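You operate a simulated robot arm through the tools that you are given. There is no shell and no other tool. Be economical: measure what you need, move in short steps, check, and stop when the job is done.

You run a simulated two-armed robot. Do the job below in one go: nothing can be reset, and whatever is moved stays where it is left.

TASK
Brush the lint lap off the brake roller's shaft, then check that it turns.
Fine: stand brake lever on while you brush; brush back on its own spot in the tray; brake off, then the roller a quarter turn, mark level. The line is locked off; leave it so. Set down upright: stand brush. What is to be rubbed or washed off counts as gone when no trace of it is left.

The check looks at the end state, three seconds after you hand in, the way a careful person would. Anything else that was tipped, shoved, dropped, spilled or broken makes it a failure.

THE ROBOT
Two 7-joint arms with fingered hands on one trunk, on a base that drives. Base frame: it is fixed to the floor where the robot stands at the start and does not move with it; the origin is under the middle of the robot, x ahead of it, y to its left, z up. Readings come in m, degrees, newtons and seconds.
The left shoulder is at the start at [0.08, 0.241, 1.442], the right one opposite. With the tool pointing down near the work surface each hand reaches from about 0.1 to 0.92 m from the robot's upright axis, wherever it stands, measured 20 degrees to its own side. Places, roughly: brake roller [2.4, -0.1, 0.8]; stand brake lever [0.5, 0, 0.9]. Payload 4.9 kg a hand.
The tool frame of a hand sits at the grasp point between the pads (the TCP): z along the fingers, y along the line on which they close. The tips reach 0.032 m beyond it. The gripper opens to 0.2 m. The gripper's body begins 0.089 m behind the TCP. The gripper is a hand of 4 fingers: y runs from the thumb to the fingers, the wrist lies at [0, 0, -0.267] in the tool frame, and closing takes about 1.5 s.
Orientation is that of the tool frame in the base frame, as a unit quaternion [w, x, y, z]. With the fingers straight down and closing along the base's y, the tool's x points along the base's -x, its y along +y and its z along -z.

THE INTERFACE
- The arms move only by the tool step_arm. It takes "left_increments", "right_increments" or both (then of equal length, played together; a hand with none holds still); each is a list of rows, each a list of 3 entries, a list of its own where there are three numbers: the shift along the tool's x, y, z in m, then the turn, a rotation vector about the tool's x, y, z in degrees, then the opening, from 0 (shut) to 1 (fully open). In form: [[[x, y, z], [wx, wy, wz], fingers], ...]. A call has 1 to 20 rows; each row shifts and turns the commanded pose from where the row before left it, along the tool's axes as they then stand. Each row takes 0.2 s and may step no farther than 0.05 m and 8.6 degrees from the row before; otherwise, or with a gripper value out of range, the whole call is refused. A pose out of reach is approached as far as the arm can. The call stops where the force on the tool passes 40 N (or 10 N more than at its start, if that is more) or the arm is blocked; 0.2 s more then pass. Each finger travels about 0.072 m/s and halts on what it meets, pressing with about 28 N; the grip force reading is that of the motor and also rises with nothing between the fingers. The clock runs only during rows and for 0.2 s after the last one: add rows that do not move to give the fingers time. The reply holds the time, the measured pose of the TCP, the force on the tool along the base axes, the opening and the grip force, in the units named above and with some noise, with the torque about the TCP (base axes, N m) and any sound that the robot's microphone picked up.
- Cameras (640 x 400 px; columns grow to the right, rows downward): "scene" is now at [0.1027, -0.0141, 1.5903]; the picture's right is [-0.18, -0.98, 0.00], its down [-0.80, 0.15, -0.58] and it looks along [0.57, -0.11, -0.81] (base axes); focal length 278 px, centre (320, 200). "left" rides on the left gripper at [-0.069, -0.069, -0.116] in its tool frame; the picture's right is [0.71, -0.71, 0.00], its down [0.54, 0.54, -0.64] and it looks along [0.46, 0.45, 0.77] (tool axes); focal length 226 px, centre (320, 200). "right" rides on the right gripper at [0.069, -0.069, -0.116] in its tool frame; the picture's right is [0.71, 0.71, 0.00], its down [-0.54, 0.54, -0.64] and it looks along [-0.45, 0.45, 0.77] (tool axes); focal length 226 px, centre (320, 200). There is no depth. A picture from a camera that has moved, and an enlarged one, comes with that camera's place and axes in the base frame and with its lens.
- camera(camera): a new picture of that camera. The clock stands still meanwhile.
- move_column(by): slides the trunk up (or, below 0, down) by that many m; the arms and the scene camera ride with it, the base frame stays. It gives what a move gives, with no picture.
- drive_base(legs): drives the robot by 1 to 6 legs, each [ahead, left, turn to the left] in m, m and degrees, along the robot's own axes; the way and the turn of a leg run together, so that a leg with both is an arc; at most 1.5 m and 180 degrees a leg. The arms and the cameras ride along, it lands a little off, and it stops where it bumps. It gives what a move gives.
- hand_shape(shape, hand): the hand has 4 fingers and takes this shape, open, in about a second: jaw (thumb against the fingers, like two jaws); tri (thumb and two fingers); tip (a fingertip pinch); poke (one finger out to press); point (the index stretched); flat (the hand flat); cup (the hand cupped); fist (a fist). The gripper value then closes the fingers along that shape, each until it touches; the sizes above hold for jaw. It gives what a move gives, with no picture.
- turn_head(pan, tilt): turns the head with the scene camera to pan (to the left, within 86 degrees either way) and tilt (down, from -29 to 69), counted from straight ahead of the robot. It gives what a move gives.
- enlarge(camera, box): a new picture of the part [left, top, right, bottom] of that camera's present view, enlarged. The clock stands still meanwhile.
- hand_in(): hands the job in; it is judged then, once.

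Work in short steps. Places have to be worked out from the pictures, the camera data and where the tool is seen: move nearer, look again, correct. Check each grasp and each placing, and mend what went wrong. You have 120 turns and 88 pictures in all, those below and enlarged ones among them. Open the grippers and draw the arms clear of the work before you hand the job in, unless the task says otherwise; then end with one line.

The tools are called after "Emit:" as name(argument=value, ...) on one line, values as JSON. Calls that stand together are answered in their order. step_arm: Moves the arms, as the interface text tells. Its arguments: {"type":"object","properties":{"left_increments":{"type":"array","items":{"type":"array"}},"right_increments":{"type":"array","items":{"type":"array"}}},"required":[]} The other tools are called the same way: move_column (by) slides the trunk up or down; hand_shape (shape, hand) gives the hand a shape; drive_base (legs) drives the base; turn_head (pan, tilt) turns the head that bears the scene camera; camera (camera) takes a picture; enlarge (camera, box) takes an enlarged picture of a part of a camera's view; hand_in () hands the job in.

At the start:

```text
time_s: 0.0
left_tcp_pos: [0.7767, 0.2843, 1.2179]
left_tcp_rot: [0.0, 0.0, 1.0, -0.001]
left_force: [-0.5, -0.3, 1.3]
left_wrist_torque: [0.01, 0.02, 0.02]
left_grip_width: 0.2
left_gripper_force: 0.0
left_shape: jaw
right_tcp_pos: [0.7152, -0.4266, 1.1645]
right_tcp_rot: [0.0, 0.0, 1.0, 0.0]
right_force: [-0.3, 0.6, -0.7]
right_wrist_torque: [0.0, 0.02, -0.01]
right_grip_width: 0.1999
right_gripper_force: 0.0
right_shape: jaw
trunk travel left (down, up): [-0.35, 0.49]
robot x, y, heading: [-0.0004, 0.0019, -0.2]
head pan, tilt: [-10.4, 54.2]
```

scene: 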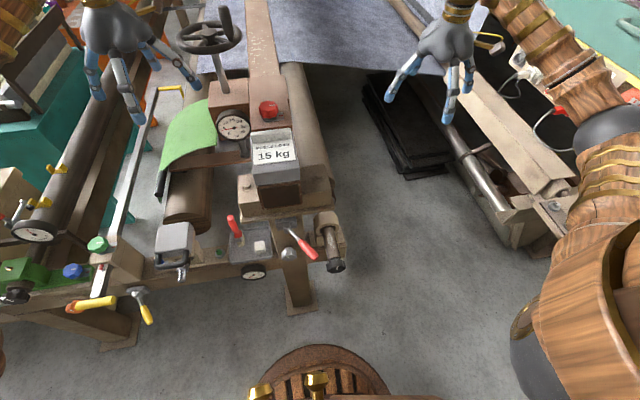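
right: 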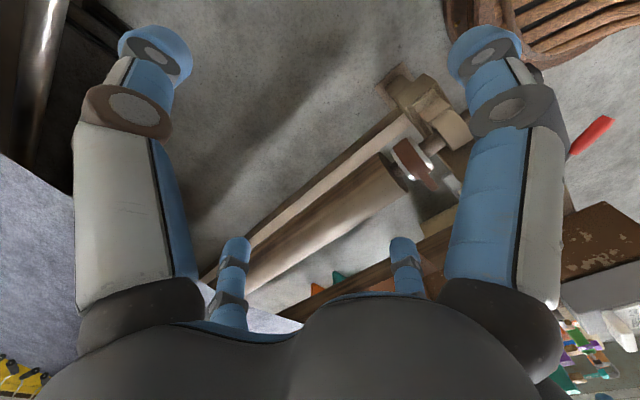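
left: 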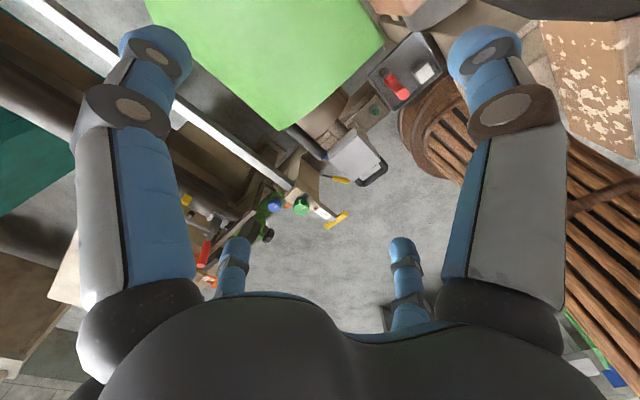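

I start by looking at the control area near the lever in detail, and the machine ahead.

Emit:
enlarge(camera="scene", box=[140, 180, 380, 330])

Emit:
turn_head(pan=0, tilt=20)

Emit:
camera(camera="scene")

```text
2.67 times, centred on (260, 255) of scene
camera zoom: at [0.1027, -0.0141, 1.5903], right [-0.18, -0.98, 0.0], down [-0.8, 0.15, -0.58], along [0.57, -0.11, -0.81], focal length 740 px, centre (480, 53)
```

zoom: 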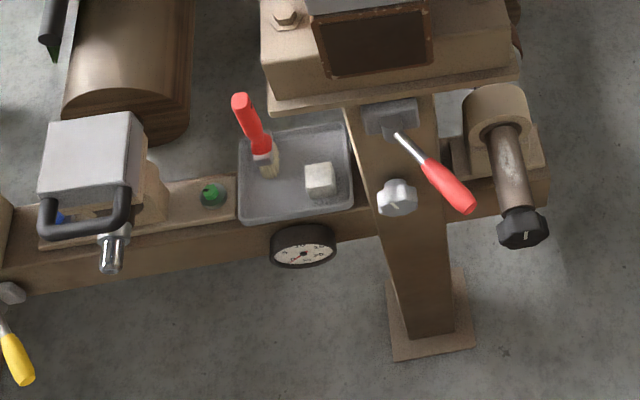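

```text
time_s: 1.0
left_tcp_pos: [0.7769, 0.2847, 1.2179]
left_tcp_rot: [0.0, 0.0, 1.0, -0.001]
left_force: [-0.3, -0.1, -0.1]
left_wrist_torque: [0.01, 0.01, 0.04]
left_grip_width: 0.1999
left_gripper_force: 0.0
left_shape: jaw
right_tcp_pos: [0.7165, -0.4272, 1.1644]
right_tcp_rot: [0.0, 0.001, 1.0, 0.0]
right_force: [-0.5, 0.2, -0.7]
right_wrist_torque: [-0.02, 0.0, 0.0]
right_grip_width: 0.1997
right_gripper_force: 0.0
right_shape: jaw
trunk travel left (down, up): [-0.35, 0.49]
robot x, y, heading: [-0.0038, -0.0018, -0.1]
head pan, tilt: [0.0, 20.0]
```

```text
83 pictures are left
camera scene: at [0.1242, -0.0009, 1.6413], right [0.0, -1.0, 0.0], down [-0.34, 0.0, -0.94], along [0.94, 0.0, -0.34], focal length 278 px, centre (320, 200)
```

scene: 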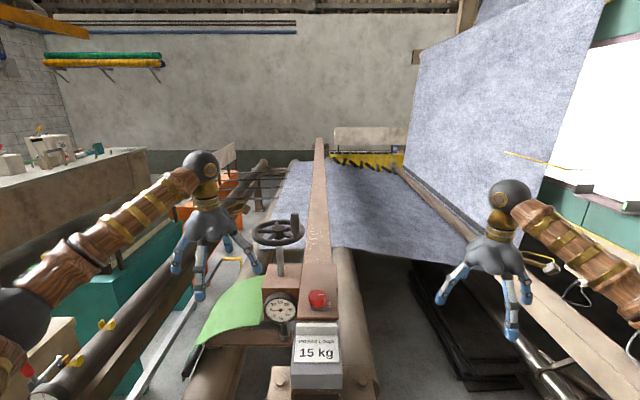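

The lever (red, with shiny stem) and brush tray are right in front of me. The brake roller should be far ahead; I zoom there.

Emit:
enlarge(camera="scene", box=[240, 120, 480, 270])

Emit:
turn_head(pan=-40, tilt=35)

Emit:
camera(camera="scene")

```text
2.67 times, centred on (360, 195) of scene
camera zoom: at [0.1242, -0.0009, 1.6413], right [0.0, -1.0, 0.0], down [-0.34, 0.0, -0.94], along [0.94, 0.0, -0.34], focal length 740 px, centre (213, 213)
```

zoom: 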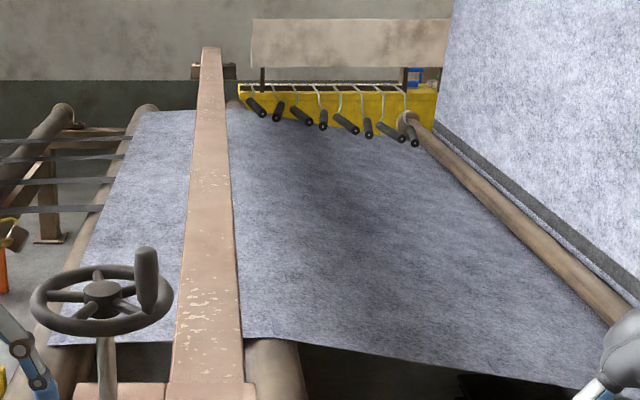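

```text
time_s: 2.1
left_tcp_pos: [0.7775, 0.2854, 1.2181]
left_tcp_rot: [-0.001, 0.001, 1.0, 0.0]
left_force: [0.8, -0.1, 0.2]
left_wrist_torque: [0.03, 0.01, -0.02]
left_grip_width: 0.1996
left_gripper_force: 0.1
left_shape: jaw
right_tcp_pos: [0.7155, -0.4266, 1.1651]
right_tcp_rot: [0.0, -0.001, 1.0, 0.0]
right_force: [-0.6, 0.2, 0.3]
right_wrist_torque: [-0.03, -0.03, 0.0]
right_grip_width: 0.2
right_gripper_force: 0.1
right_shape: jaw
trunk travel left (down, up): [-0.35, 0.49]
robot x, y, heading: [-0.0007, 0.0025, 0.0]
head pan, tilt: [-40.0, 35.0]
```

```text
81 pictures are left
camera scene: at [0.0986, -0.0574, 1.6176], right [-0.64, -0.77, 0.0], down [-0.44, 0.37, -0.82], along [0.63, -0.53, -0.57], focal length 278 px, centre (320, 200)
```

scene: 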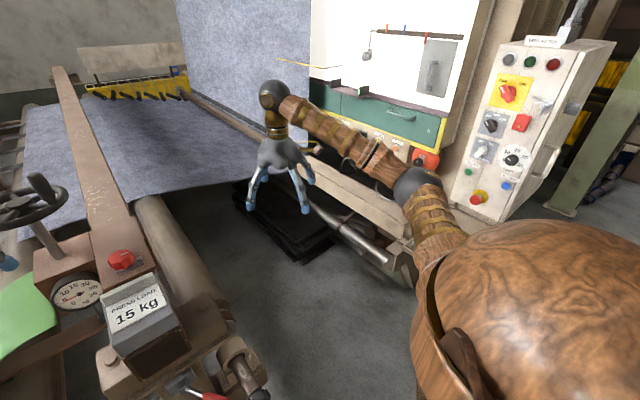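

The long roller running along x with the shaft and black cap near [0.45,-0.12,0.8] is the candidate. I tilt down and zoom for details.

Emit:
turn_head(pan=-8, tilt=62)

Emit:
enlarge(camera="scene", box=[260, 140, 380, 215])

Emit:
enlarge(camera="scene", box=[160, 140, 320, 240])

```text
time_s: 3.0
left_tcp_pos: [0.7752, 0.2846, 1.2183]
left_tcp_rot: [0.0, 0.0, 1.0, -0.001]
left_force: [0.0, -0.6, -0.1]
left_wrist_torque: [0.0, -0.01, 0.0]
left_grip_width: 0.2
left_gripper_force: 0.0
left_shape: jaw
right_tcp_pos: [0.7144, -0.4264, 1.165]
right_tcp_rot: [0.0, 0.0, 1.0, 0.0]
right_force: [-0.4, 0.1, 0.4]
right_wrist_torque: [-0.02, -0.01, 0.03]
right_grip_width: 0.2
right_gripper_force: 0.0
right_shape: jaw
trunk travel left (down, up): [-0.35, 0.49]
robot x, y, heading: [0.0001, 0.0003, -0.2]
head pan, tilt: [-8.0, 62.0]
```

```text
5.33 times, centred on (320, 178) of scene
camera zoom: at [0.0948, -0.0099, 1.581], right [-0.14, -0.99, 0.0], down [-0.87, 0.12, -0.47], along [0.47, -0.07, -0.88], focal length 1481 px, centre (320, 320)
```

zoom: 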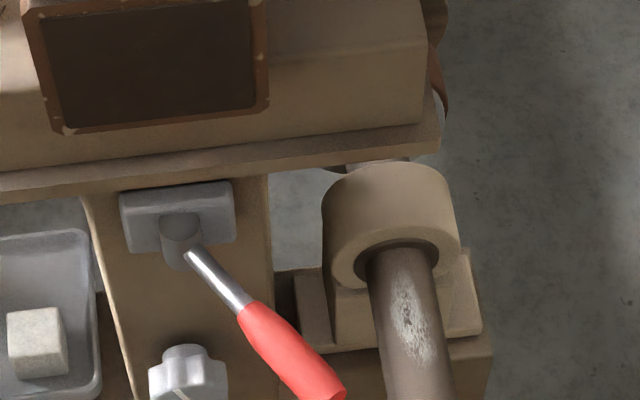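

```text
4.00 times, centred on (240, 190) of scene
camera zoom: at [0.0948, -0.0099, 1.581], right [-0.14, -0.99, 0.0], down [-0.87, 0.12, -0.47], along [0.47, -0.07, -0.88], focal length 1110 px, centre (640, 240)
```

zoom: 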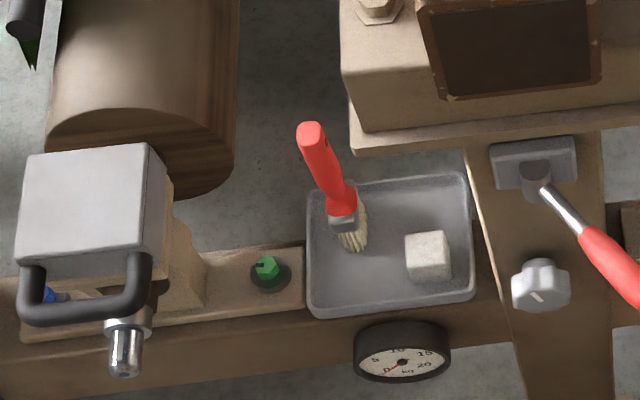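

I see the whitish lint on the shaft, the red brush standing in the tray, the lever. I bring the right hand in for a closer look.

Emit:
step_arm(right_increments=[[[0.045, 0.02, 0.008], [0, 0, 0], 1], [[0.045, 0.02, 0.008], [0, 0, 0], 1], [[0.045, 0.02, 0.008], [0, 0, 0], 1], [[0.045, 0.02, 0.008], [0, 0, 0], 1], [[0.045, 0.02, 0.008], [0, 0, 0], 1], [[0.045, 0.02, 0.008], [0, 0, 0], 1], [[0.045, 0.02, 0.008], [0, 0, 0], 1], [[0.045, 0.02, 0.008], [0, 0, 0], 1]])

Emit:
camera(camera="right")

Emit:
camera(camera="scene")

```text
time_s: 4.8
left_tcp_pos: [0.7778, 0.2845, 1.2162]
left_tcp_rot: [-0.001, 0.0, 1.0, 0.0]
left_force: [0.0, -0.5, -1.1]
left_wrist_torque: [-0.01, -0.01, 0.0]
left_grip_width: 0.2
left_gripper_force: 0.1
left_shape: jaw
right_tcp_pos: [0.4031, -0.2734, 1.1086]
right_tcp_rot: [-0.001, 0.0, 1.0, 0.0]
right_force: [0.6, 0.5, 0.9]
right_wrist_torque: [-0.05, 0.03, 0.02]
right_grip_width: 0.1998
right_gripper_force: 0.1
right_shape: jaw
right hand out of reach, approached as far as the arm can: row 8
trunk travel left (down, up): [-0.35, 0.49]
robot x, y, heading: [0.0014, -0.0022, -0.0]
head pan, tilt: [-8.0, 62.0]
```

```text
78 pictures are left
camera right: at [0.3348, -0.341, 1.2263], right [-0.71, 0.71, 0.0], down [0.54, 0.54, 0.64], along [0.45, 0.45, -0.77], focal length 226 px, centre (320, 200)
```

right: 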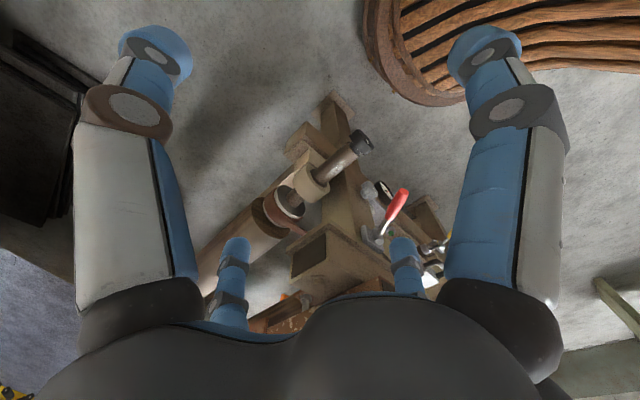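

```text
77 pictures are left
camera scene: at [0.0963, -0.009, 1.5808], right [-0.14, -0.99, 0.0], down [-0.88, 0.12, -0.47], along [0.46, -0.07, -0.88], focal length 278 px, centre (320, 200)
```

scene: 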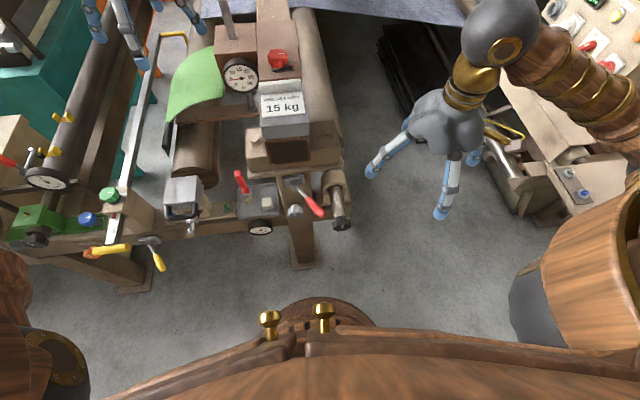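

Both hands are cramped this close. I zoom once at the lever/shaft from here, then back the base 0.3 m.

Emit:
enlarge(camera="right", box=[270, 100, 450, 212])

Emit:
drive_base(legs=[[-0.3, 0, 0]])

Emit:
turn_head(pan=-5, tilt=50)

Emit:
camera(camera="scene")

```text
3.56 times, centred on (360, 156) of right
camera zoom: at [0.3348, -0.341, 1.2263], right [-0.71, 0.71, 0.0], down [0.54, 0.54, 0.64], along [0.45, 0.45, -0.77], focal length 804 px, centre (178, 356)
```

zoom: 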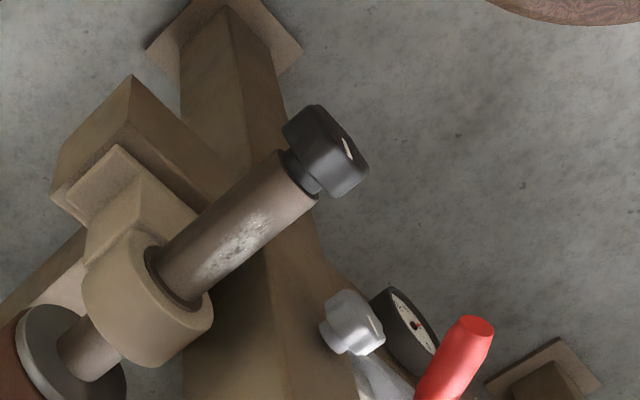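

```text
time_s: 6.9
left_tcp_pos: [0.4809, 0.2846, 1.2175]
left_tcp_rot: [-0.001, 0.0, 1.0, 0.001]
left_force: [-0.3, -1.0, 0.0]
left_wrist_torque: [0.02, 0.01, 0.02]
left_grip_width: 0.1999
left_gripper_force: 0.0
left_shape: jaw
right_tcp_pos: [0.1065, -0.2732, 1.11]
right_tcp_rot: [-0.002, -0.001, 1.0, 0.0]
right_force: [1.2, 0.6, 0.5]
right_wrist_torque: [0.01, 0.01, 0.02]
right_grip_width: 0.1999
right_gripper_force: 0.0
right_shape: jaw
trunk travel left (down, up): [-0.35, 0.49]
robot x, y, heading: [-0.295, -0.0012, 0.0]
head pan, tilt: [-8.0, 62.0]
```

```text
time_s: 7.6
left_tcp_pos: [0.4777, 0.2845, 1.2196]
left_tcp_rot: [0.0, -0.001, 1.0, -0.001]
left_force: [0.0, -0.7, -0.9]
left_wrist_torque: [0.01, 0.02, -0.02]
left_grip_width: 0.1998
left_gripper_force: 0.1
left_shape: jaw
right_tcp_pos: [0.1057, -0.2734, 1.1097]
right_tcp_rot: [-0.001, -0.001, 1.0, 0.0]
right_force: [0.2, -1.2, 0.0]
right_wrist_torque: [-0.01, 0.0, -0.02]
right_grip_width: 0.1999
right_gripper_force: 0.0
right_shape: jaw
trunk travel left (down, up): [-0.35, 0.49]
robot x, y, heading: [-0.2989, 0.0023, 0.1]
head pan, tilt: [-5.0, 50.0]
```

```text
75 pictures are left
camera scene: at [-0.1904, -0.0076, 1.5959], right [-0.09, -1.0, 0.0], down [-0.76, 0.07, -0.64], along [0.64, -0.06, -0.77], focal length 278 px, centre (320, 200)
```

scene: 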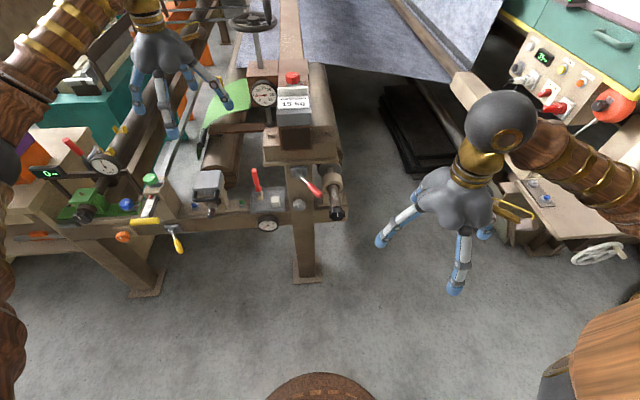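

I pull the left hand back clear, then lower the trunk to view the stand front-on.

Emit:
step_arm(left_increments=[[[0.046, 0, 0], [0, 0, 0], 1], [[0.046, 0, 0], [0, 0, 0], 1], [[0.046, 0, 0], [0, 0, 0], 1], [[0.046, 0, 0], [0, 0, 0], 1], [[0.046, 0, 0], [0, 0, 0], 1], [[0.046, 0, 0], [0, 0, 0], 1]])

Emit:
move_column(by=-0.25)

Emit:
turn_head(pan=-3, tilt=40)

Emit:
enlarge(camera="scene", box=[200, 120, 400, 245])

```text
time_s: 9.0
left_tcp_pos: [0.2004, 0.2848, 1.2179]
left_tcp_rot: [0.0, 0.0, 1.0, 0.0]
left_force: [-0.3, 0.8, 0.1]
left_wrist_torque: [0.01, -0.04, 0.01]
left_grip_width: 0.2
left_gripper_force: 0.1
left_shape: jaw
right_tcp_pos: [0.1056, -0.2741, 1.11]
right_tcp_rot: [-0.001, -0.001, 1.0, -0.001]
right_force: [-0.1, 1.2, -0.2]
right_wrist_torque: [0.04, -0.01, 0.02]
right_grip_width: 0.1999
right_gripper_force: 0.1
right_shape: jaw
trunk travel left (down, up): [-0.35, 0.49]
robot x, y, heading: [-0.2938, 0.0021, 0.3]
head pan, tilt: [-5.0, 50.0]
```

```text
time_s: 11.6
left_tcp_pos: [0.2029, 0.2851, 0.9675]
left_tcp_rot: [0.0, -0.001, 1.0, 0.0]
left_force: [0.7, -0.8, 0.3]
left_wrist_torque: [-0.02, -0.02, -0.03]
left_grip_width: 0.1998
left_gripper_force: 0.0
left_shape: jaw
right_tcp_pos: [0.1063, -0.2722, 0.8591]
right_tcp_rot: [-0.001, -0.001, 1.0, 0.0]
right_force: [-1.2, -0.5, 0.4]
right_wrist_torque: [0.0, 0.0, -0.01]
right_grip_width: 0.1999
right_gripper_force: 0.1
right_shape: jaw
trunk travel left (down, up): [-0.1, 0.74]
robot x, y, heading: [-0.296, 0.003, -0.1]
head pan, tilt: [-5.0, 50.0]
```

```text
time_s: 12.3
left_tcp_pos: [0.2032, 0.2849, 0.9681]
left_tcp_rot: [0.0, -0.001, 1.0, 0.0]
left_force: [-0.2, 0.6, -0.2]
left_wrist_torque: [-0.02, -0.05, 0.01]
left_grip_width: 0.2
left_gripper_force: 0.1
left_shape: jaw
right_tcp_pos: [0.1061, -0.2731, 0.8583]
right_tcp_rot: [-0.001, -0.001, 1.0, 0.0]
right_force: [-0.1, 0.1, 0.5]
right_wrist_torque: [0.0, -0.01, 0.03]
right_grip_width: 0.1998
right_gripper_force: 0.0
right_shape: jaw
trunk travel left (down, up): [-0.1, 0.74]
robot x, y, heading: [-0.2946, -0.001, 0.1]
head pan, tilt: [-3.0, 40.0]
```

```text
3.20 times, centred on (300, 182) of scene
camera zoom: at [-0.1814, -0.0053, 1.3599], right [-0.05, -1.0, 0.0], down [-0.64, 0.03, -0.77], along [0.76, -0.04, -0.64], focal length 888 px, centre (384, 256)
```

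zoom: 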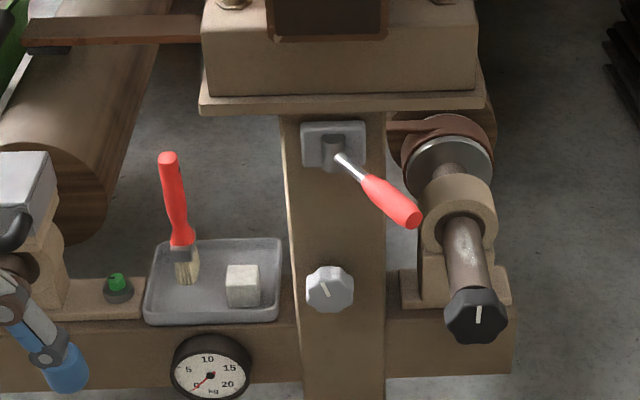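

The view gives: lever pivot ≈(0.518,0,0.903), grip tip ≈(0.424,-0.063,0.888) on a vertical pivot (swings left/right); cap ≈(0.412,-0.124,0.784); brush ≈(0.63,0.187), top z≈0.82. I pitch the right hand to horizontal so I can grip the cap gently and learn whether the brake holds.

Emit:
step_arm(right_increments=[[[-0.04, 0.025, 0], [0, 0, 0], 1], [[-0.04, 0.025, 0], [0, 0, 0], 1], [[-0.04, 0.02, 0], [0, 0, 0], 1], [[0, 0, 0], [0, -8.5, 0], 1], [[0, 0, 0], [0, -8.5, 0], 1], [[0, 0, 0], [0, -8.5, 0], 1], [[0, 0, 0], [0, -8.5, 0], 1], [[0, 0, 0], [0, -8.5, 0], 1], [[0, 0, 0], [0, -8.5, 0], 1], [[0, 0, 0], [0, -8.5, 0], 1], [[0, 0, 0], [0, -8.5, 0], 1], [[0, 0, 0], [0, -8.5, 0], 1], [[0, 0, 0], [0, -8.5, 0], 1], [[0, 0, 0], [0, -5, 0], 1], [[0, 0, 0], [0, 0, 0], 1]])

Emit:
camera(camera="scene")

```text
time_s: 15.5
left_tcp_pos: [0.2022, 0.2865, 0.9676]
left_tcp_rot: [0.0, -0.001, 1.0, 0.0]
left_force: [0.4, -0.3, 0.1]
left_wrist_torque: [-0.04, 0.02, -0.01]
left_grip_width: 0.1999
left_gripper_force: 0.1
left_shape: jaw
right_tcp_pos: [0.3264, -0.1878, 0.8483]
right_tcp_rot: [0.706, -0.001, 0.708, 0.002]
right_force: [-0.7, -0.1, -0.5]
right_wrist_torque: [-0.02, -0.01, 0.02]
right_grip_width: 0.1998
right_gripper_force: 0.0
right_shape: jaw
right hand out of reach, approached as far as the arm can: row 7, 8, 9, 10, 11
trunk travel left (down, up): [-0.1, 0.74]
robot x, y, heading: [-0.2923, 0.0022, 0.2]
head pan, tilt: [-3.0, 40.0]
```

```text
73 pictures are left
camera scene: at [-0.1814, -0.0052, 1.36], right [-0.05, -1.0, 0.0], down [-0.64, 0.03, -0.77], along [0.76, -0.04, -0.64], focal length 278 px, centre (320, 200)
```

scene: 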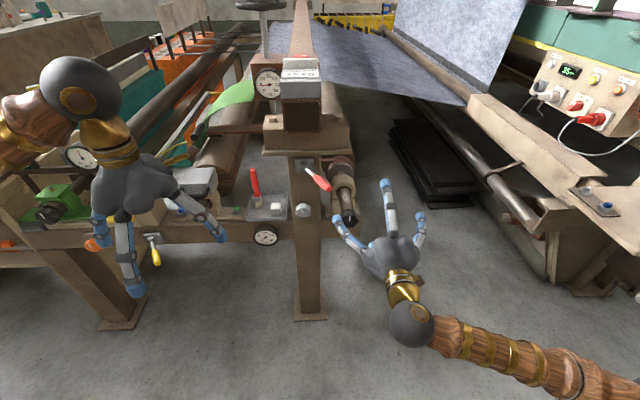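

Hand is horizontal. I align it with the cap axis at half-opening, still short of the cap.

Emit:
step_arm(right_increments=[[[0.032, 0.032, 0], [0, 0, 0], 0.7], [[0.032, 0.032, 0], [0, 0, 0], 0.5], [[0, 0, 0.02], [0, 0, 0], 0.5], [[0, 0, 0], [0, 0, 0], 0.5], [[0, 0, 0], [0, 0, 0], 0.5]])

Emit:
enlarge(camera="scene", box=[240, 140, 440, 265])

Emit:
camera(camera="right")

```text
time_s: 16.7
left_tcp_pos: [0.2026, 0.2851, 0.9671]
left_tcp_rot: [0.001, -0.001, 1.0, 0.001]
left_force: [0.0, 0.5, 0.2]
left_wrist_torque: [-0.03, -0.02, -0.01]
left_grip_width: 0.2
left_gripper_force: 0.0
left_shape: jaw
right_tcp_pos: [0.3444, -0.1241, 0.7824]
right_tcp_rot: [0.706, -0.001, 0.708, 0.001]
right_force: [0.0, -0.5, 0.1]
right_wrist_torque: [0.0, 0.03, 0.02]
right_grip_width: 0.1005
right_gripper_force: 0.0
right_shape: jaw
trunk travel left (down, up): [-0.1, 0.74]
robot x, y, heading: [-0.2953, -0.0004, 0.4]
head pan, tilt: [-3.0, 40.0]
```

```text
3.20 times, centred on (340, 202) of scene
camera zoom: at [-0.1813, -0.0053, 1.36], right [-0.05, -1.0, 0.0], down [-0.64, 0.03, -0.77], along [0.76, -0.04, -0.64], focal length 888 px, centre (256, 192)
```

zoom: 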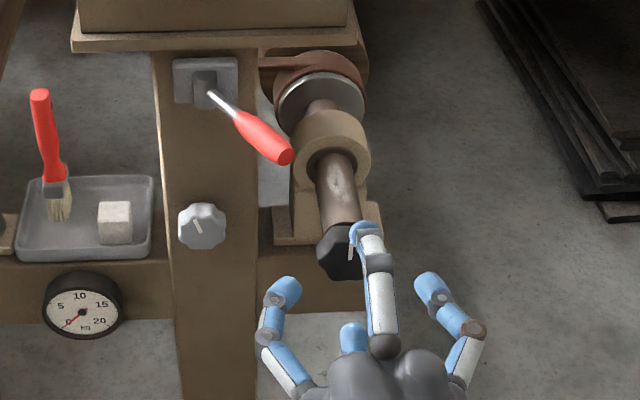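

```text
71 pictures are left
camera right: at [0.2286, -0.1929, 0.7149], right [0.0, 0.71, -0.71], down [-0.64, 0.54, 0.54], along [0.77, 0.46, 0.45], focal length 226 px, centre (320, 200)
```

right: 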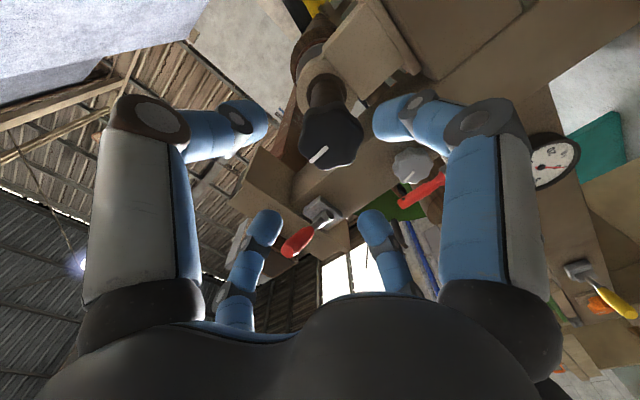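

The four fingers sit around the cap axis. I advance to enclose the cap.

Emit:
step_arm(right_increments=[[[0, 0, 0.03], [0, 0, 0], 0.5], [[0, 0, 0.03], [0, 0, 0], 0.5], [[0, 0, 0], [0, 0, 0], 0.5]])

Emit:
enlarge(camera="scene", box=[280, 140, 400, 215])

Emit:
camera(camera="right")

```text
time_s: 17.5
left_tcp_pos: [0.202, 0.2844, 0.9674]
left_tcp_rot: [0.0, -0.001, 1.0, 0.001]
left_force: [0.2, -0.8, 0.3]
left_wrist_torque: [0.01, 0.02, 0.0]
left_grip_width: 0.1999
left_gripper_force: 0.1
left_shape: jaw
right_tcp_pos: [0.4044, -0.1269, 0.784]
right_tcp_rot: [0.706, 0.001, 0.708, -0.001]
right_force: [-0.4, 0.0, 0.7]
right_wrist_torque: [0.02, 0.0, 0.02]
right_grip_width: 0.1003
right_gripper_force: 0.1
right_shape: jaw
trunk travel left (down, up): [-0.1, 0.74]
robot x, y, heading: [-0.2958, -0.0008, 0.1]
head pan, tilt: [-3.0, 40.0]
```

```text
5.33 times, centred on (340, 178) of scene
camera zoom: at [-0.1816, -0.0053, 1.36], right [-0.05, -1.0, 0.0], down [-0.64, 0.03, -0.77], along [0.77, -0.04, -0.64], focal length 1481 px, centre (213, 320)
```

zoom: 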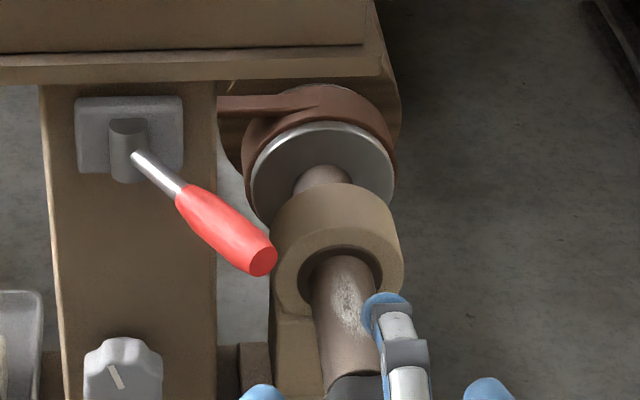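

```text
69 pictures are left
camera right: at [0.2875, -0.1963, 0.7162], right [0.0, 0.71, -0.71], down [-0.64, 0.54, 0.54], along [0.77, 0.46, 0.45], focal length 226 px, centre (320, 200)
```

right: 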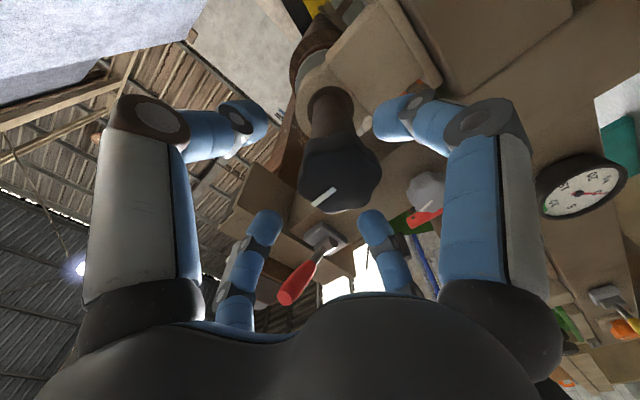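

The cap is slightly left/below the grasp centre; I nudge, close on it, and read forces.

Emit:
step_arm(right_increments=[[[0.006, 0.005, 0.006], [0, 0, 0], 0.5], [[0, 0, 0], [0, 0, 0], 0.4], [[0, 0, 0], [0, 0, 0], 0.3], [[0, 0, 0], [0, 0, 0], 0.22], [[0, 0, 0], [0, 0, 0], 0.22], [[0, 0, 0], [0, 0, 0], 0.22]])

Emit:
camera(camera="right")

```text
time_s: 18.9
left_tcp_pos: [0.2034, 0.2857, 0.9668]
left_tcp_rot: [-0.001, 0.0, 1.0, 0.001]
left_force: [-0.6, -0.5, 0.1]
left_wrist_torque: [0.02, 0.02, 0.0]
left_grip_width: 0.2
left_gripper_force: 0.1
left_shape: jaw
right_tcp_pos: [0.4098, -0.122, 0.7774]
right_tcp_rot: [0.705, -0.001, 0.709, 0.001]
right_force: [5.8, -0.2, -1.0]
right_wrist_torque: [0.03, 0.1, -0.03]
right_grip_width: 0.0519
right_gripper_force: 27.8
right_shape: jaw
trunk travel left (down, up): [-0.1, 0.74]
robot x, y, heading: [-0.2984, -0.0004, 0.0]
head pan, tilt: [-3.0, 40.0]
```

```text
68 pictures are left
camera right: at [0.2933, -0.1905, 0.7095], right [0.0, 0.71, -0.71], down [-0.64, 0.54, 0.54], along [0.77, 0.46, 0.45], focal length 226 px, centre (320, 200)
```

right: 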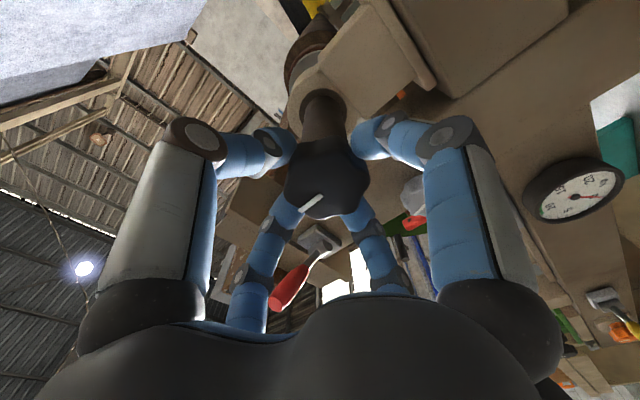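

Gripped. Small test turn of 6° about the axis.

Emit:
step_arm(right_increments=[[[0, 0, 0], [0, 0, 3], 0.2], [[0, 0, 0], [0, 0, 3], 0.2], [[0, 0, 0], [0, 0, 0], 0.2]])

Emit:
camera(camera="right")

```text
time_s: 19.7
left_tcp_pos: [0.2027, 0.2852, 0.9675]
left_tcp_rot: [0.0, -0.001, 1.0, -0.001]
left_force: [0.3, 0.8, 0.0]
left_wrist_torque: [0.02, -0.01, 0.01]
left_grip_width: 0.2
left_gripper_force: 0.0
left_shape: jaw
right_tcp_pos: [0.4101, -0.1219, 0.7783]
right_tcp_rot: [0.706, 0.036, 0.707, 0.037]
right_force: [-1.4, -5.4, 2.8]
right_wrist_torque: [-0.57, 0.23, -0.27]
right_grip_width: 0.0518
right_gripper_force: 27.8
right_shape: jaw
trunk travel left (down, up): [-0.1, 0.74]
robot x, y, heading: [-0.2969, 0.0015, -0.1]
head pan, tilt: [-3.0, 40.0]
```

```text
67 pictures are left
camera right: at [0.2936, -0.1825, 0.7041], right [0.0, 0.78, -0.63], down [-0.64, 0.48, 0.6], along [0.77, 0.4, 0.5], focal length 226 px, centre (320, 200)
```

right: 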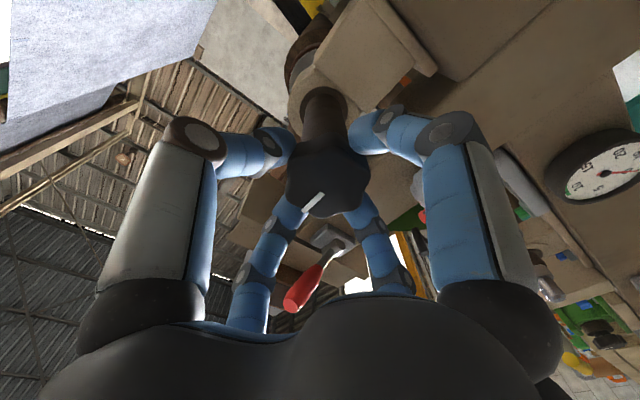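

The mark seems to have slipped relative to the hand (torque 0.57). I turn another 8° to be sure whether it is held.

Emit:
step_arm(right_increments=[[[0, 0, 0], [0, 0, 4], 0.2], [[0, 0, 0], [0, 0, 4], 0.2], [[0, 0, 0], [0, 0, 0], 0.2]])

Emit:
enlarge(camera="right", box=[240, 100, 400, 260])

```text
time_s: 20.5
left_tcp_pos: [0.2026, 0.2843, 0.9674]
left_tcp_rot: [0.0, -0.001, 1.0, 0.001]
left_force: [-0.5, -0.2, -0.5]
left_wrist_torque: [0.01, 0.0, 0.02]
left_grip_width: 0.1999
left_gripper_force: 0.0
left_shape: jaw
right_tcp_pos: [0.4111, -0.1231, 0.7802]
right_tcp_rot: [0.702, 0.088, 0.702, 0.086]
right_force: [-7.0, -15.6, 5.5]
right_wrist_torque: [-0.64, 0.2, -0.62]
right_grip_width: 0.0519
right_gripper_force: 28.7
right_shape: jaw
trunk travel left (down, up): [-0.1, 0.74]
robot x, y, heading: [-0.2965, 0.0005, -0.0]
head pan, tilt: [-3.0, 40.0]
```

```text
2.50 times, centred on (320, 180) of right
camera zoom: at [0.2937, -0.1711, 0.6965], right [0.0, 0.86, -0.51], down [-0.64, 0.39, 0.66], along [0.77, 0.33, 0.55], focal length 565 px, centre (320, 250)
```

zoom: 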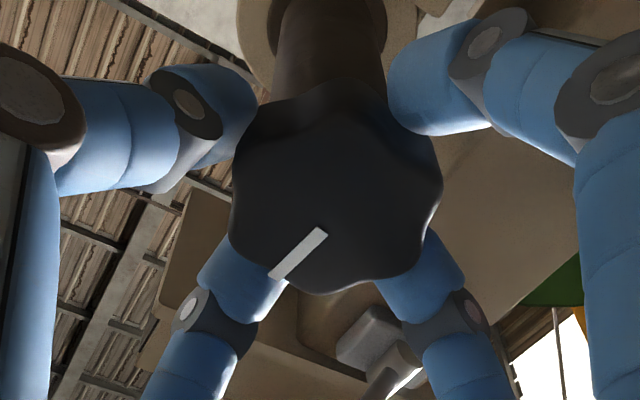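

Ambiguous: I release, back off, and look at the mark from the scene camera.

Emit:
step_arm(right_increments=[[[0, 0, 0], [0, 0, 0], 0.4], [[0, 0, 0], [0, 0, 0], 0.5], [[0, 0, 0], [0, 0, 0], 0.5], [[0, 0, -0.03], [0, 0, -7], 0.5], [[0, 0, -0.03], [0, 0, -7], 0.5], [[0.03, -0.04, 0], [0, 0, 0], 0.5], [[0.03, -0.04, 0], [0, 0, 0], 0.5], [[0.03, -0.04, 0], [0, 0, 0], 0.5]])

Emit:
enlarge(camera="scene", box=[280, 140, 400, 215])

```text
time_s: 22.3
left_tcp_pos: [0.2019, 0.2854, 0.9687]
left_tcp_rot: [0.0, -0.001, 1.0, 0.0]
left_force: [0.3, -0.3, 0.0]
left_wrist_torque: [0.04, -0.01, -0.01]
left_grip_width: 0.1999
left_gripper_force: 0.1
left_shape: jaw
right_tcp_pos: [0.3494, -0.2402, 0.6934]
right_tcp_rot: [0.707, 0.0, 0.708, 0.001]
right_force: [-0.7, 0.1, 0.7]
right_wrist_torque: [0.02, -0.02, 0.03]
right_grip_width: 0.0999
right_gripper_force: 0.0
right_shape: jaw
trunk travel left (down, up): [-0.1, 0.74]
robot x, y, heading: [-0.2969, -0.0038, 0.2]
head pan, tilt: [-3.0, 40.0]
```

```text
5.33 times, centred on (340, 178) of scene
camera zoom: at [-0.1817, -0.0063, 1.36], right [-0.05, -1.0, 0.0], down [-0.64, 0.03, -0.77], along [0.77, -0.04, -0.64], focal length 1481 px, centre (213, 320)
```

zoom: 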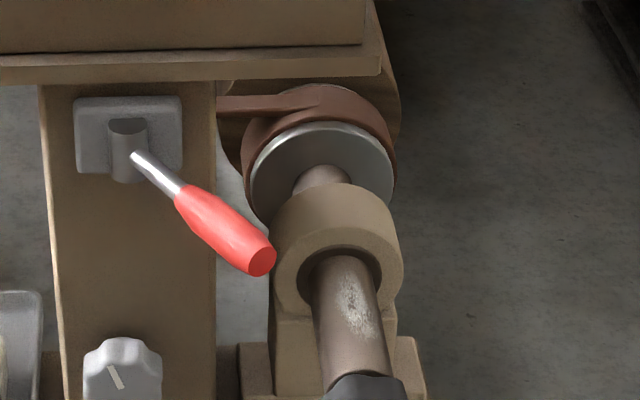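

Emit:
enlarge(camera="scene", box=[310, 175, 390, 225])

```text
8.00 times, centred on (350, 200) of scene
camera zoom: at [-0.1817, -0.0063, 1.36], right [-0.05, -1.0, 0.0], down [-0.64, 0.03, -0.77], along [0.77, -0.04, -0.64], focal length 2221 px, centre (80, 200)
```

zoom: 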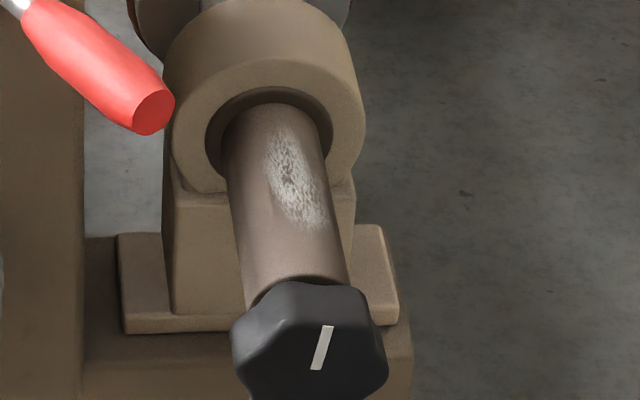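

The mark tilted ~10° with modest torque, so the brake appears to be off with the lever at right. I'll close the right hand, rise to lever height, and push the lever leftward; first get into position at its right side.

Emit:
step_arm(right_increments=[[[-0.048, 0, 0], [0, 0, 0], 0.3], [[-0.048, 0, 0], [0, 0, 0], 0.1], [[-0.048, 0, 0], [0, 0, 0], 0], [[-0.048, 0, 0], [0, 0, 0], 0], [[0, 0.04, 0.03], [0, 0, 0], 0], [[0, 0.04, 0.035], [0, 0, 0], 0], [[0, 0.02, 0.01], [0, 0, 0], 0]])

Emit:
enlarge(camera="scene", box=[240, 120, 440, 245])

```text
refused: row 6 steps farther than a row can; nothing moved
```

```text
3.20 times, centred on (340, 182) of scene
camera zoom: at [-0.1817, -0.0063, 1.36], right [-0.05, -1.0, 0.0], down [-0.64, 0.03, -0.77], along [0.77, -0.04, -0.64], focal length 888 px, centre (256, 256)
```

zoom: 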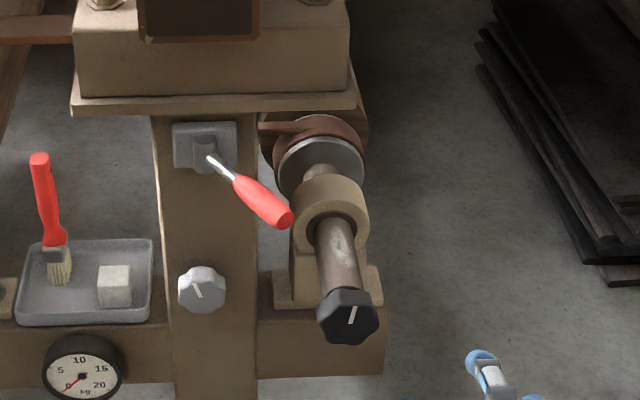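

The step was too long; I split it.

Emit:
step_arm(right_increments=[[[-0.048, 0, 0], [0, 0, 0], 0.3], [[-0.048, 0, 0], [0, 0, 0], 0.1], [[-0.048, 0, 0], [0, 0, 0], 0], [[-0.048, 0, 0], [0, 0, 0], 0], [[0, 0.03, 0.025], [0, 0, 0], 0], [[0, 0.03, 0.025], [0, 0, 0], 0], [[0, 0.03, 0.025], [0, 0, 0], 0], [[0, 0, 0], [0, 0, 0], 0]])

Emit:
enlarge(camera="scene", box=[240, 120, 440, 245])

```text
time_s: 24.1
left_tcp_pos: [0.202, 0.2847, 0.9684]
left_tcp_rot: [0.001, -0.002, 1.0, 0.0]
left_force: [-0.4, -0.4, -0.8]
left_wrist_torque: [0.01, 0.03, -0.02]
left_grip_width: 0.2001
left_gripper_force: 0.0
left_shape: jaw
right_tcp_pos: [0.4242, -0.1488, 0.8797]
right_tcp_rot: [0.706, 0.0, 0.708, 0.0]
right_force: [0.3, -1.3, -0.5]
right_wrist_torque: [-0.01, -0.02, 0.06]
right_grip_width: 0.0
right_gripper_force: 27.5
right_shape: jaw
trunk travel left (down, up): [-0.1, 0.74]
robot x, y, heading: [-0.299, 0.0007, 0.1]
head pan, tilt: [-3.0, 40.0]
```

```text
3.20 times, centred on (340, 182) of scene
camera zoom: at [-0.1821, -0.006, 1.3601], right [-0.05, -1.0, 0.0], down [-0.64, 0.03, -0.77], along [0.77, -0.04, -0.64], focal length 888 px, centre (256, 256)
```

zoom: 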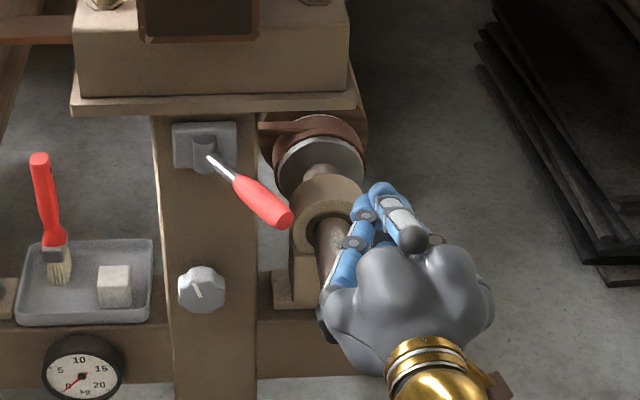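

Fingers are beside the lever at its height. I push left in small steps.

Emit:
step_arm(right_increments=[[[0, 0.02, 0], [0, 0, 0], 0], [[0, 0.02, 0], [0, 0, 0], 0], [[0, 0.02, 0], [0, 0, 0], 0], [[0, 0.02, 0], [0, 0, 0], 0], [[0, 0.02, 0], [0, 0, 0], 0]])

Emit:
enlarge(camera="scene", box=[240, 120, 440, 245])

```text
time_s: 25.3
left_tcp_pos: [0.2031, 0.2861, 0.9674]
left_tcp_rot: [0.001, -0.002, 1.0, 0.001]
left_force: [0.1, 0.3, -0.3]
left_wrist_torque: [-0.02, 0.02, -0.04]
left_grip_width: 0.1998
left_gripper_force: 0.0
left_shape: jaw
right_tcp_pos: [0.4261, -0.0497, 0.8787]
right_tcp_rot: [0.706, -0.001, 0.708, 0.001]
right_force: [-0.2, -1.2, 0.0]
right_wrist_torque: [-0.01, -0.01, -0.01]
right_grip_width: 0.0
right_gripper_force: 28.1
right_shape: jaw
trunk travel left (down, up): [-0.1, 0.74]
robot x, y, heading: [-0.2977, -0.0008, -0.0]
head pan, tilt: [-3.0, 40.0]
```

```text
3.20 times, centred on (340, 182) of scene
camera zoom: at [-0.1813, -0.0044, 1.36], right [-0.05, -1.0, 0.0], down [-0.64, 0.03, -0.77], along [0.76, -0.04, -0.64], focal length 888 px, centre (256, 256)
```

zoom: 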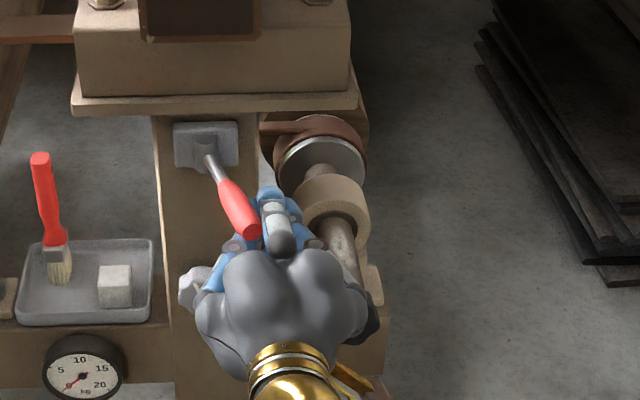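

The lever swings left with little force. Continue until it reaches a stop.

Emit:
step_arm(right_increments=[[[0, 0.02, 0], [0, 0, 0], 0], [[0, 0.02, 0], [0, 0, 0], 0], [[0, 0.02, 0], [0, 0, 0], 0], [[0, 0.02, 0], [0, 0, 0], 0]])

Emit:
enlarge(camera="scene", box=[240, 120, 440, 245])

```text
time_s: 26.3
left_tcp_pos: [0.2024, 0.284, 0.9673]
left_tcp_rot: [0.0, 0.0, 1.0, 0.0]
left_force: [0.6, -0.1, -0.2]
left_wrist_torque: [-0.01, -0.03, 0.0]
left_grip_width: 0.2
left_gripper_force: 0.1
left_shape: jaw
right_tcp_pos: [0.4256, 0.029, 0.8798]
right_tcp_rot: [0.705, 0.001, 0.709, -0.001]
right_force: [-3.3, -7.6, -6.0]
right_wrist_torque: [0.1, 0.05, -0.15]
right_grip_width: 0.0
right_gripper_force: 28.0
right_shape: jaw
trunk travel left (down, up): [-0.1, 0.74]
robot x, y, heading: [-0.2965, -0.0005, -0.2]
head pan, tilt: [-3.0, 40.0]
```

```text
3.20 times, centred on (340, 182) of scene
camera zoom: at [-0.1813, -0.0064, 1.3598], right [-0.05, -1.0, 0.0], down [-0.64, 0.03, -0.77], along [0.76, -0.04, -0.64], focal length 888 px, centre (256, 256)
```

zoom: 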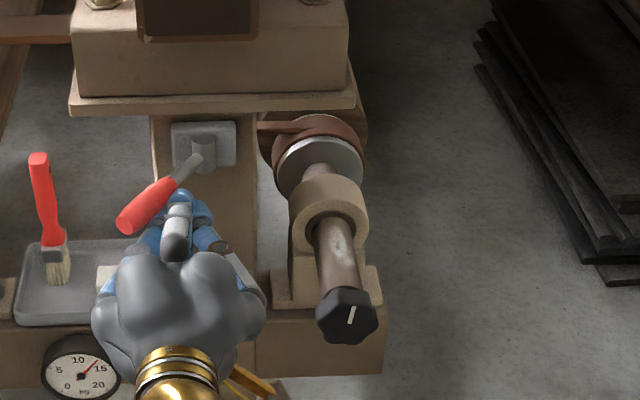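

The gauge rose from 0 to ~13: leftward is "brake on". Push a bit further to its stop.

Emit:
step_arm(right_increments=[[[0, 0.01, 0], [0, 0, 0], 0], [[0, 0.01, 0], [0, 0, 0], 0]])

Emit:
enlarge(camera="scene", box=[240, 120, 440, 245])

```text
time_s: 26.8
left_tcp_pos: [0.2049, 0.2814, 0.9678]
left_tcp_rot: [-0.001, 0.002, 1.0, 0.0]
left_force: [0.3, 0.7, -1.4]
left_wrist_torque: [-0.02, 0.01, 0.01]
left_grip_width: 0.2
left_gripper_force: 0.0
left_shape: jaw
right_tcp_pos: [0.4279, 0.0341, 0.8776]
right_tcp_rot: [0.704, 0.008, 0.711, -0.007]
right_force: [-8.7, -15.6, -11.6]
right_wrist_torque: [0.25, 0.07, -0.36]
right_grip_width: 0.0002
right_gripper_force: 28.2
right_shape: jaw
trunk travel left (down, up): [-0.1, 0.74]
robot x, y, heading: [-0.2987, -0.0007, -0.2]
head pan, tilt: [-3.0, 40.0]
stopped in row 2 (right hand): the force on the tool passed its limit (the readings are from after the stop); the commanded pose is now the measured one
```

```text
3.20 times, centred on (340, 182) of scene
camera zoom: at [-0.1816, -0.0072, 1.3599], right [-0.06, -1.0, 0.0], down [-0.64, 0.04, -0.77], along [0.76, -0.04, -0.64], focal length 888 px, centre (256, 256)
```

zoom: 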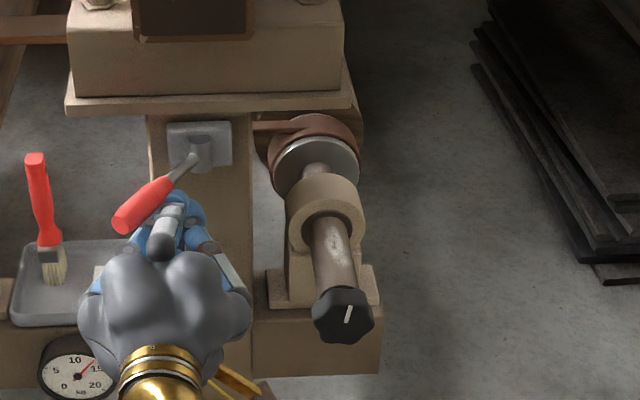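

Brake is on at the stop (gauge ~13). I withdraw the right hand to the right side and check that lever and gauge stay.

Emit:
step_arm(right_increments=[[[0, -0.03, 0], [0, 0, 0], 0], [[0, -0.04, -0.02], [0, 0, 0], 0], [[-0.02, -0.04, -0.02], [0, 0, 0], 0], [[-0.01, -0.045, -0.01], [0, 0, 0], 0], [[0, -0.049, 0], [0, 0, 0], 0], [[0, -0.049, 0], [0, 0, 0], 0], [[0, -0.049, 0], [0, 0, 0], 0], [[0, -0.049, 0], [0, 0, 0], 0]])

Emit:
camera(camera="scene")

Emit:
camera(camera="left")

```text
time_s: 28.6
left_tcp_pos: [0.2037, 0.2828, 0.9683]
left_tcp_rot: [0.0, 0.001, 1.0, 0.0]
left_force: [0.7, 0.0, -0.1]
left_wrist_torque: [-0.01, 0.0, 0.0]
left_grip_width: 0.1997
left_gripper_force: 0.0
left_shape: jaw
right_tcp_pos: [0.3735, -0.3107, 0.9137]
right_tcp_rot: [0.704, 0.004, 0.71, -0.004]
right_force: [0.0, 0.3, -0.2]
right_wrist_torque: [-0.01, 0.01, 0.01]
right_grip_width: 0.0002
right_gripper_force: 28.5
right_shape: jaw
trunk travel left (down, up): [-0.1, 0.74]
robot x, y, heading: [-0.2978, -0.0029, 0.1]
head pan, tilt: [-3.0, 40.0]
```

```text
58 pictures are left
camera scene: at [-0.1818, -0.007, 1.36], right [-0.05, -1.0, 0.0], down [-0.64, 0.04, -0.77], along [0.76, -0.04, -0.64], focal length 278 px, centre (320, 200)
```

scene: 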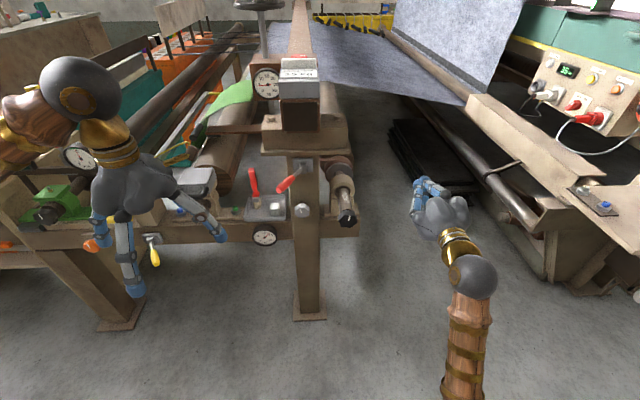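

```text
57 pictures are left
camera left: at [0.2732, 0.2131, 1.0842], right [-0.71, -0.71, 0.0], down [-0.54, 0.54, 0.64], along [-0.45, 0.46, -0.77], focal length 226 px, centre (320, 200)
```

left: 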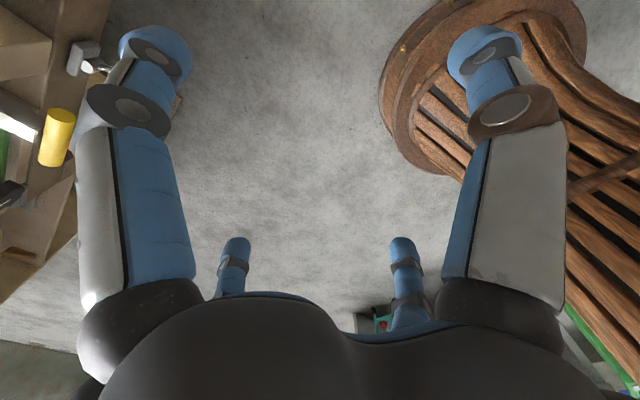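

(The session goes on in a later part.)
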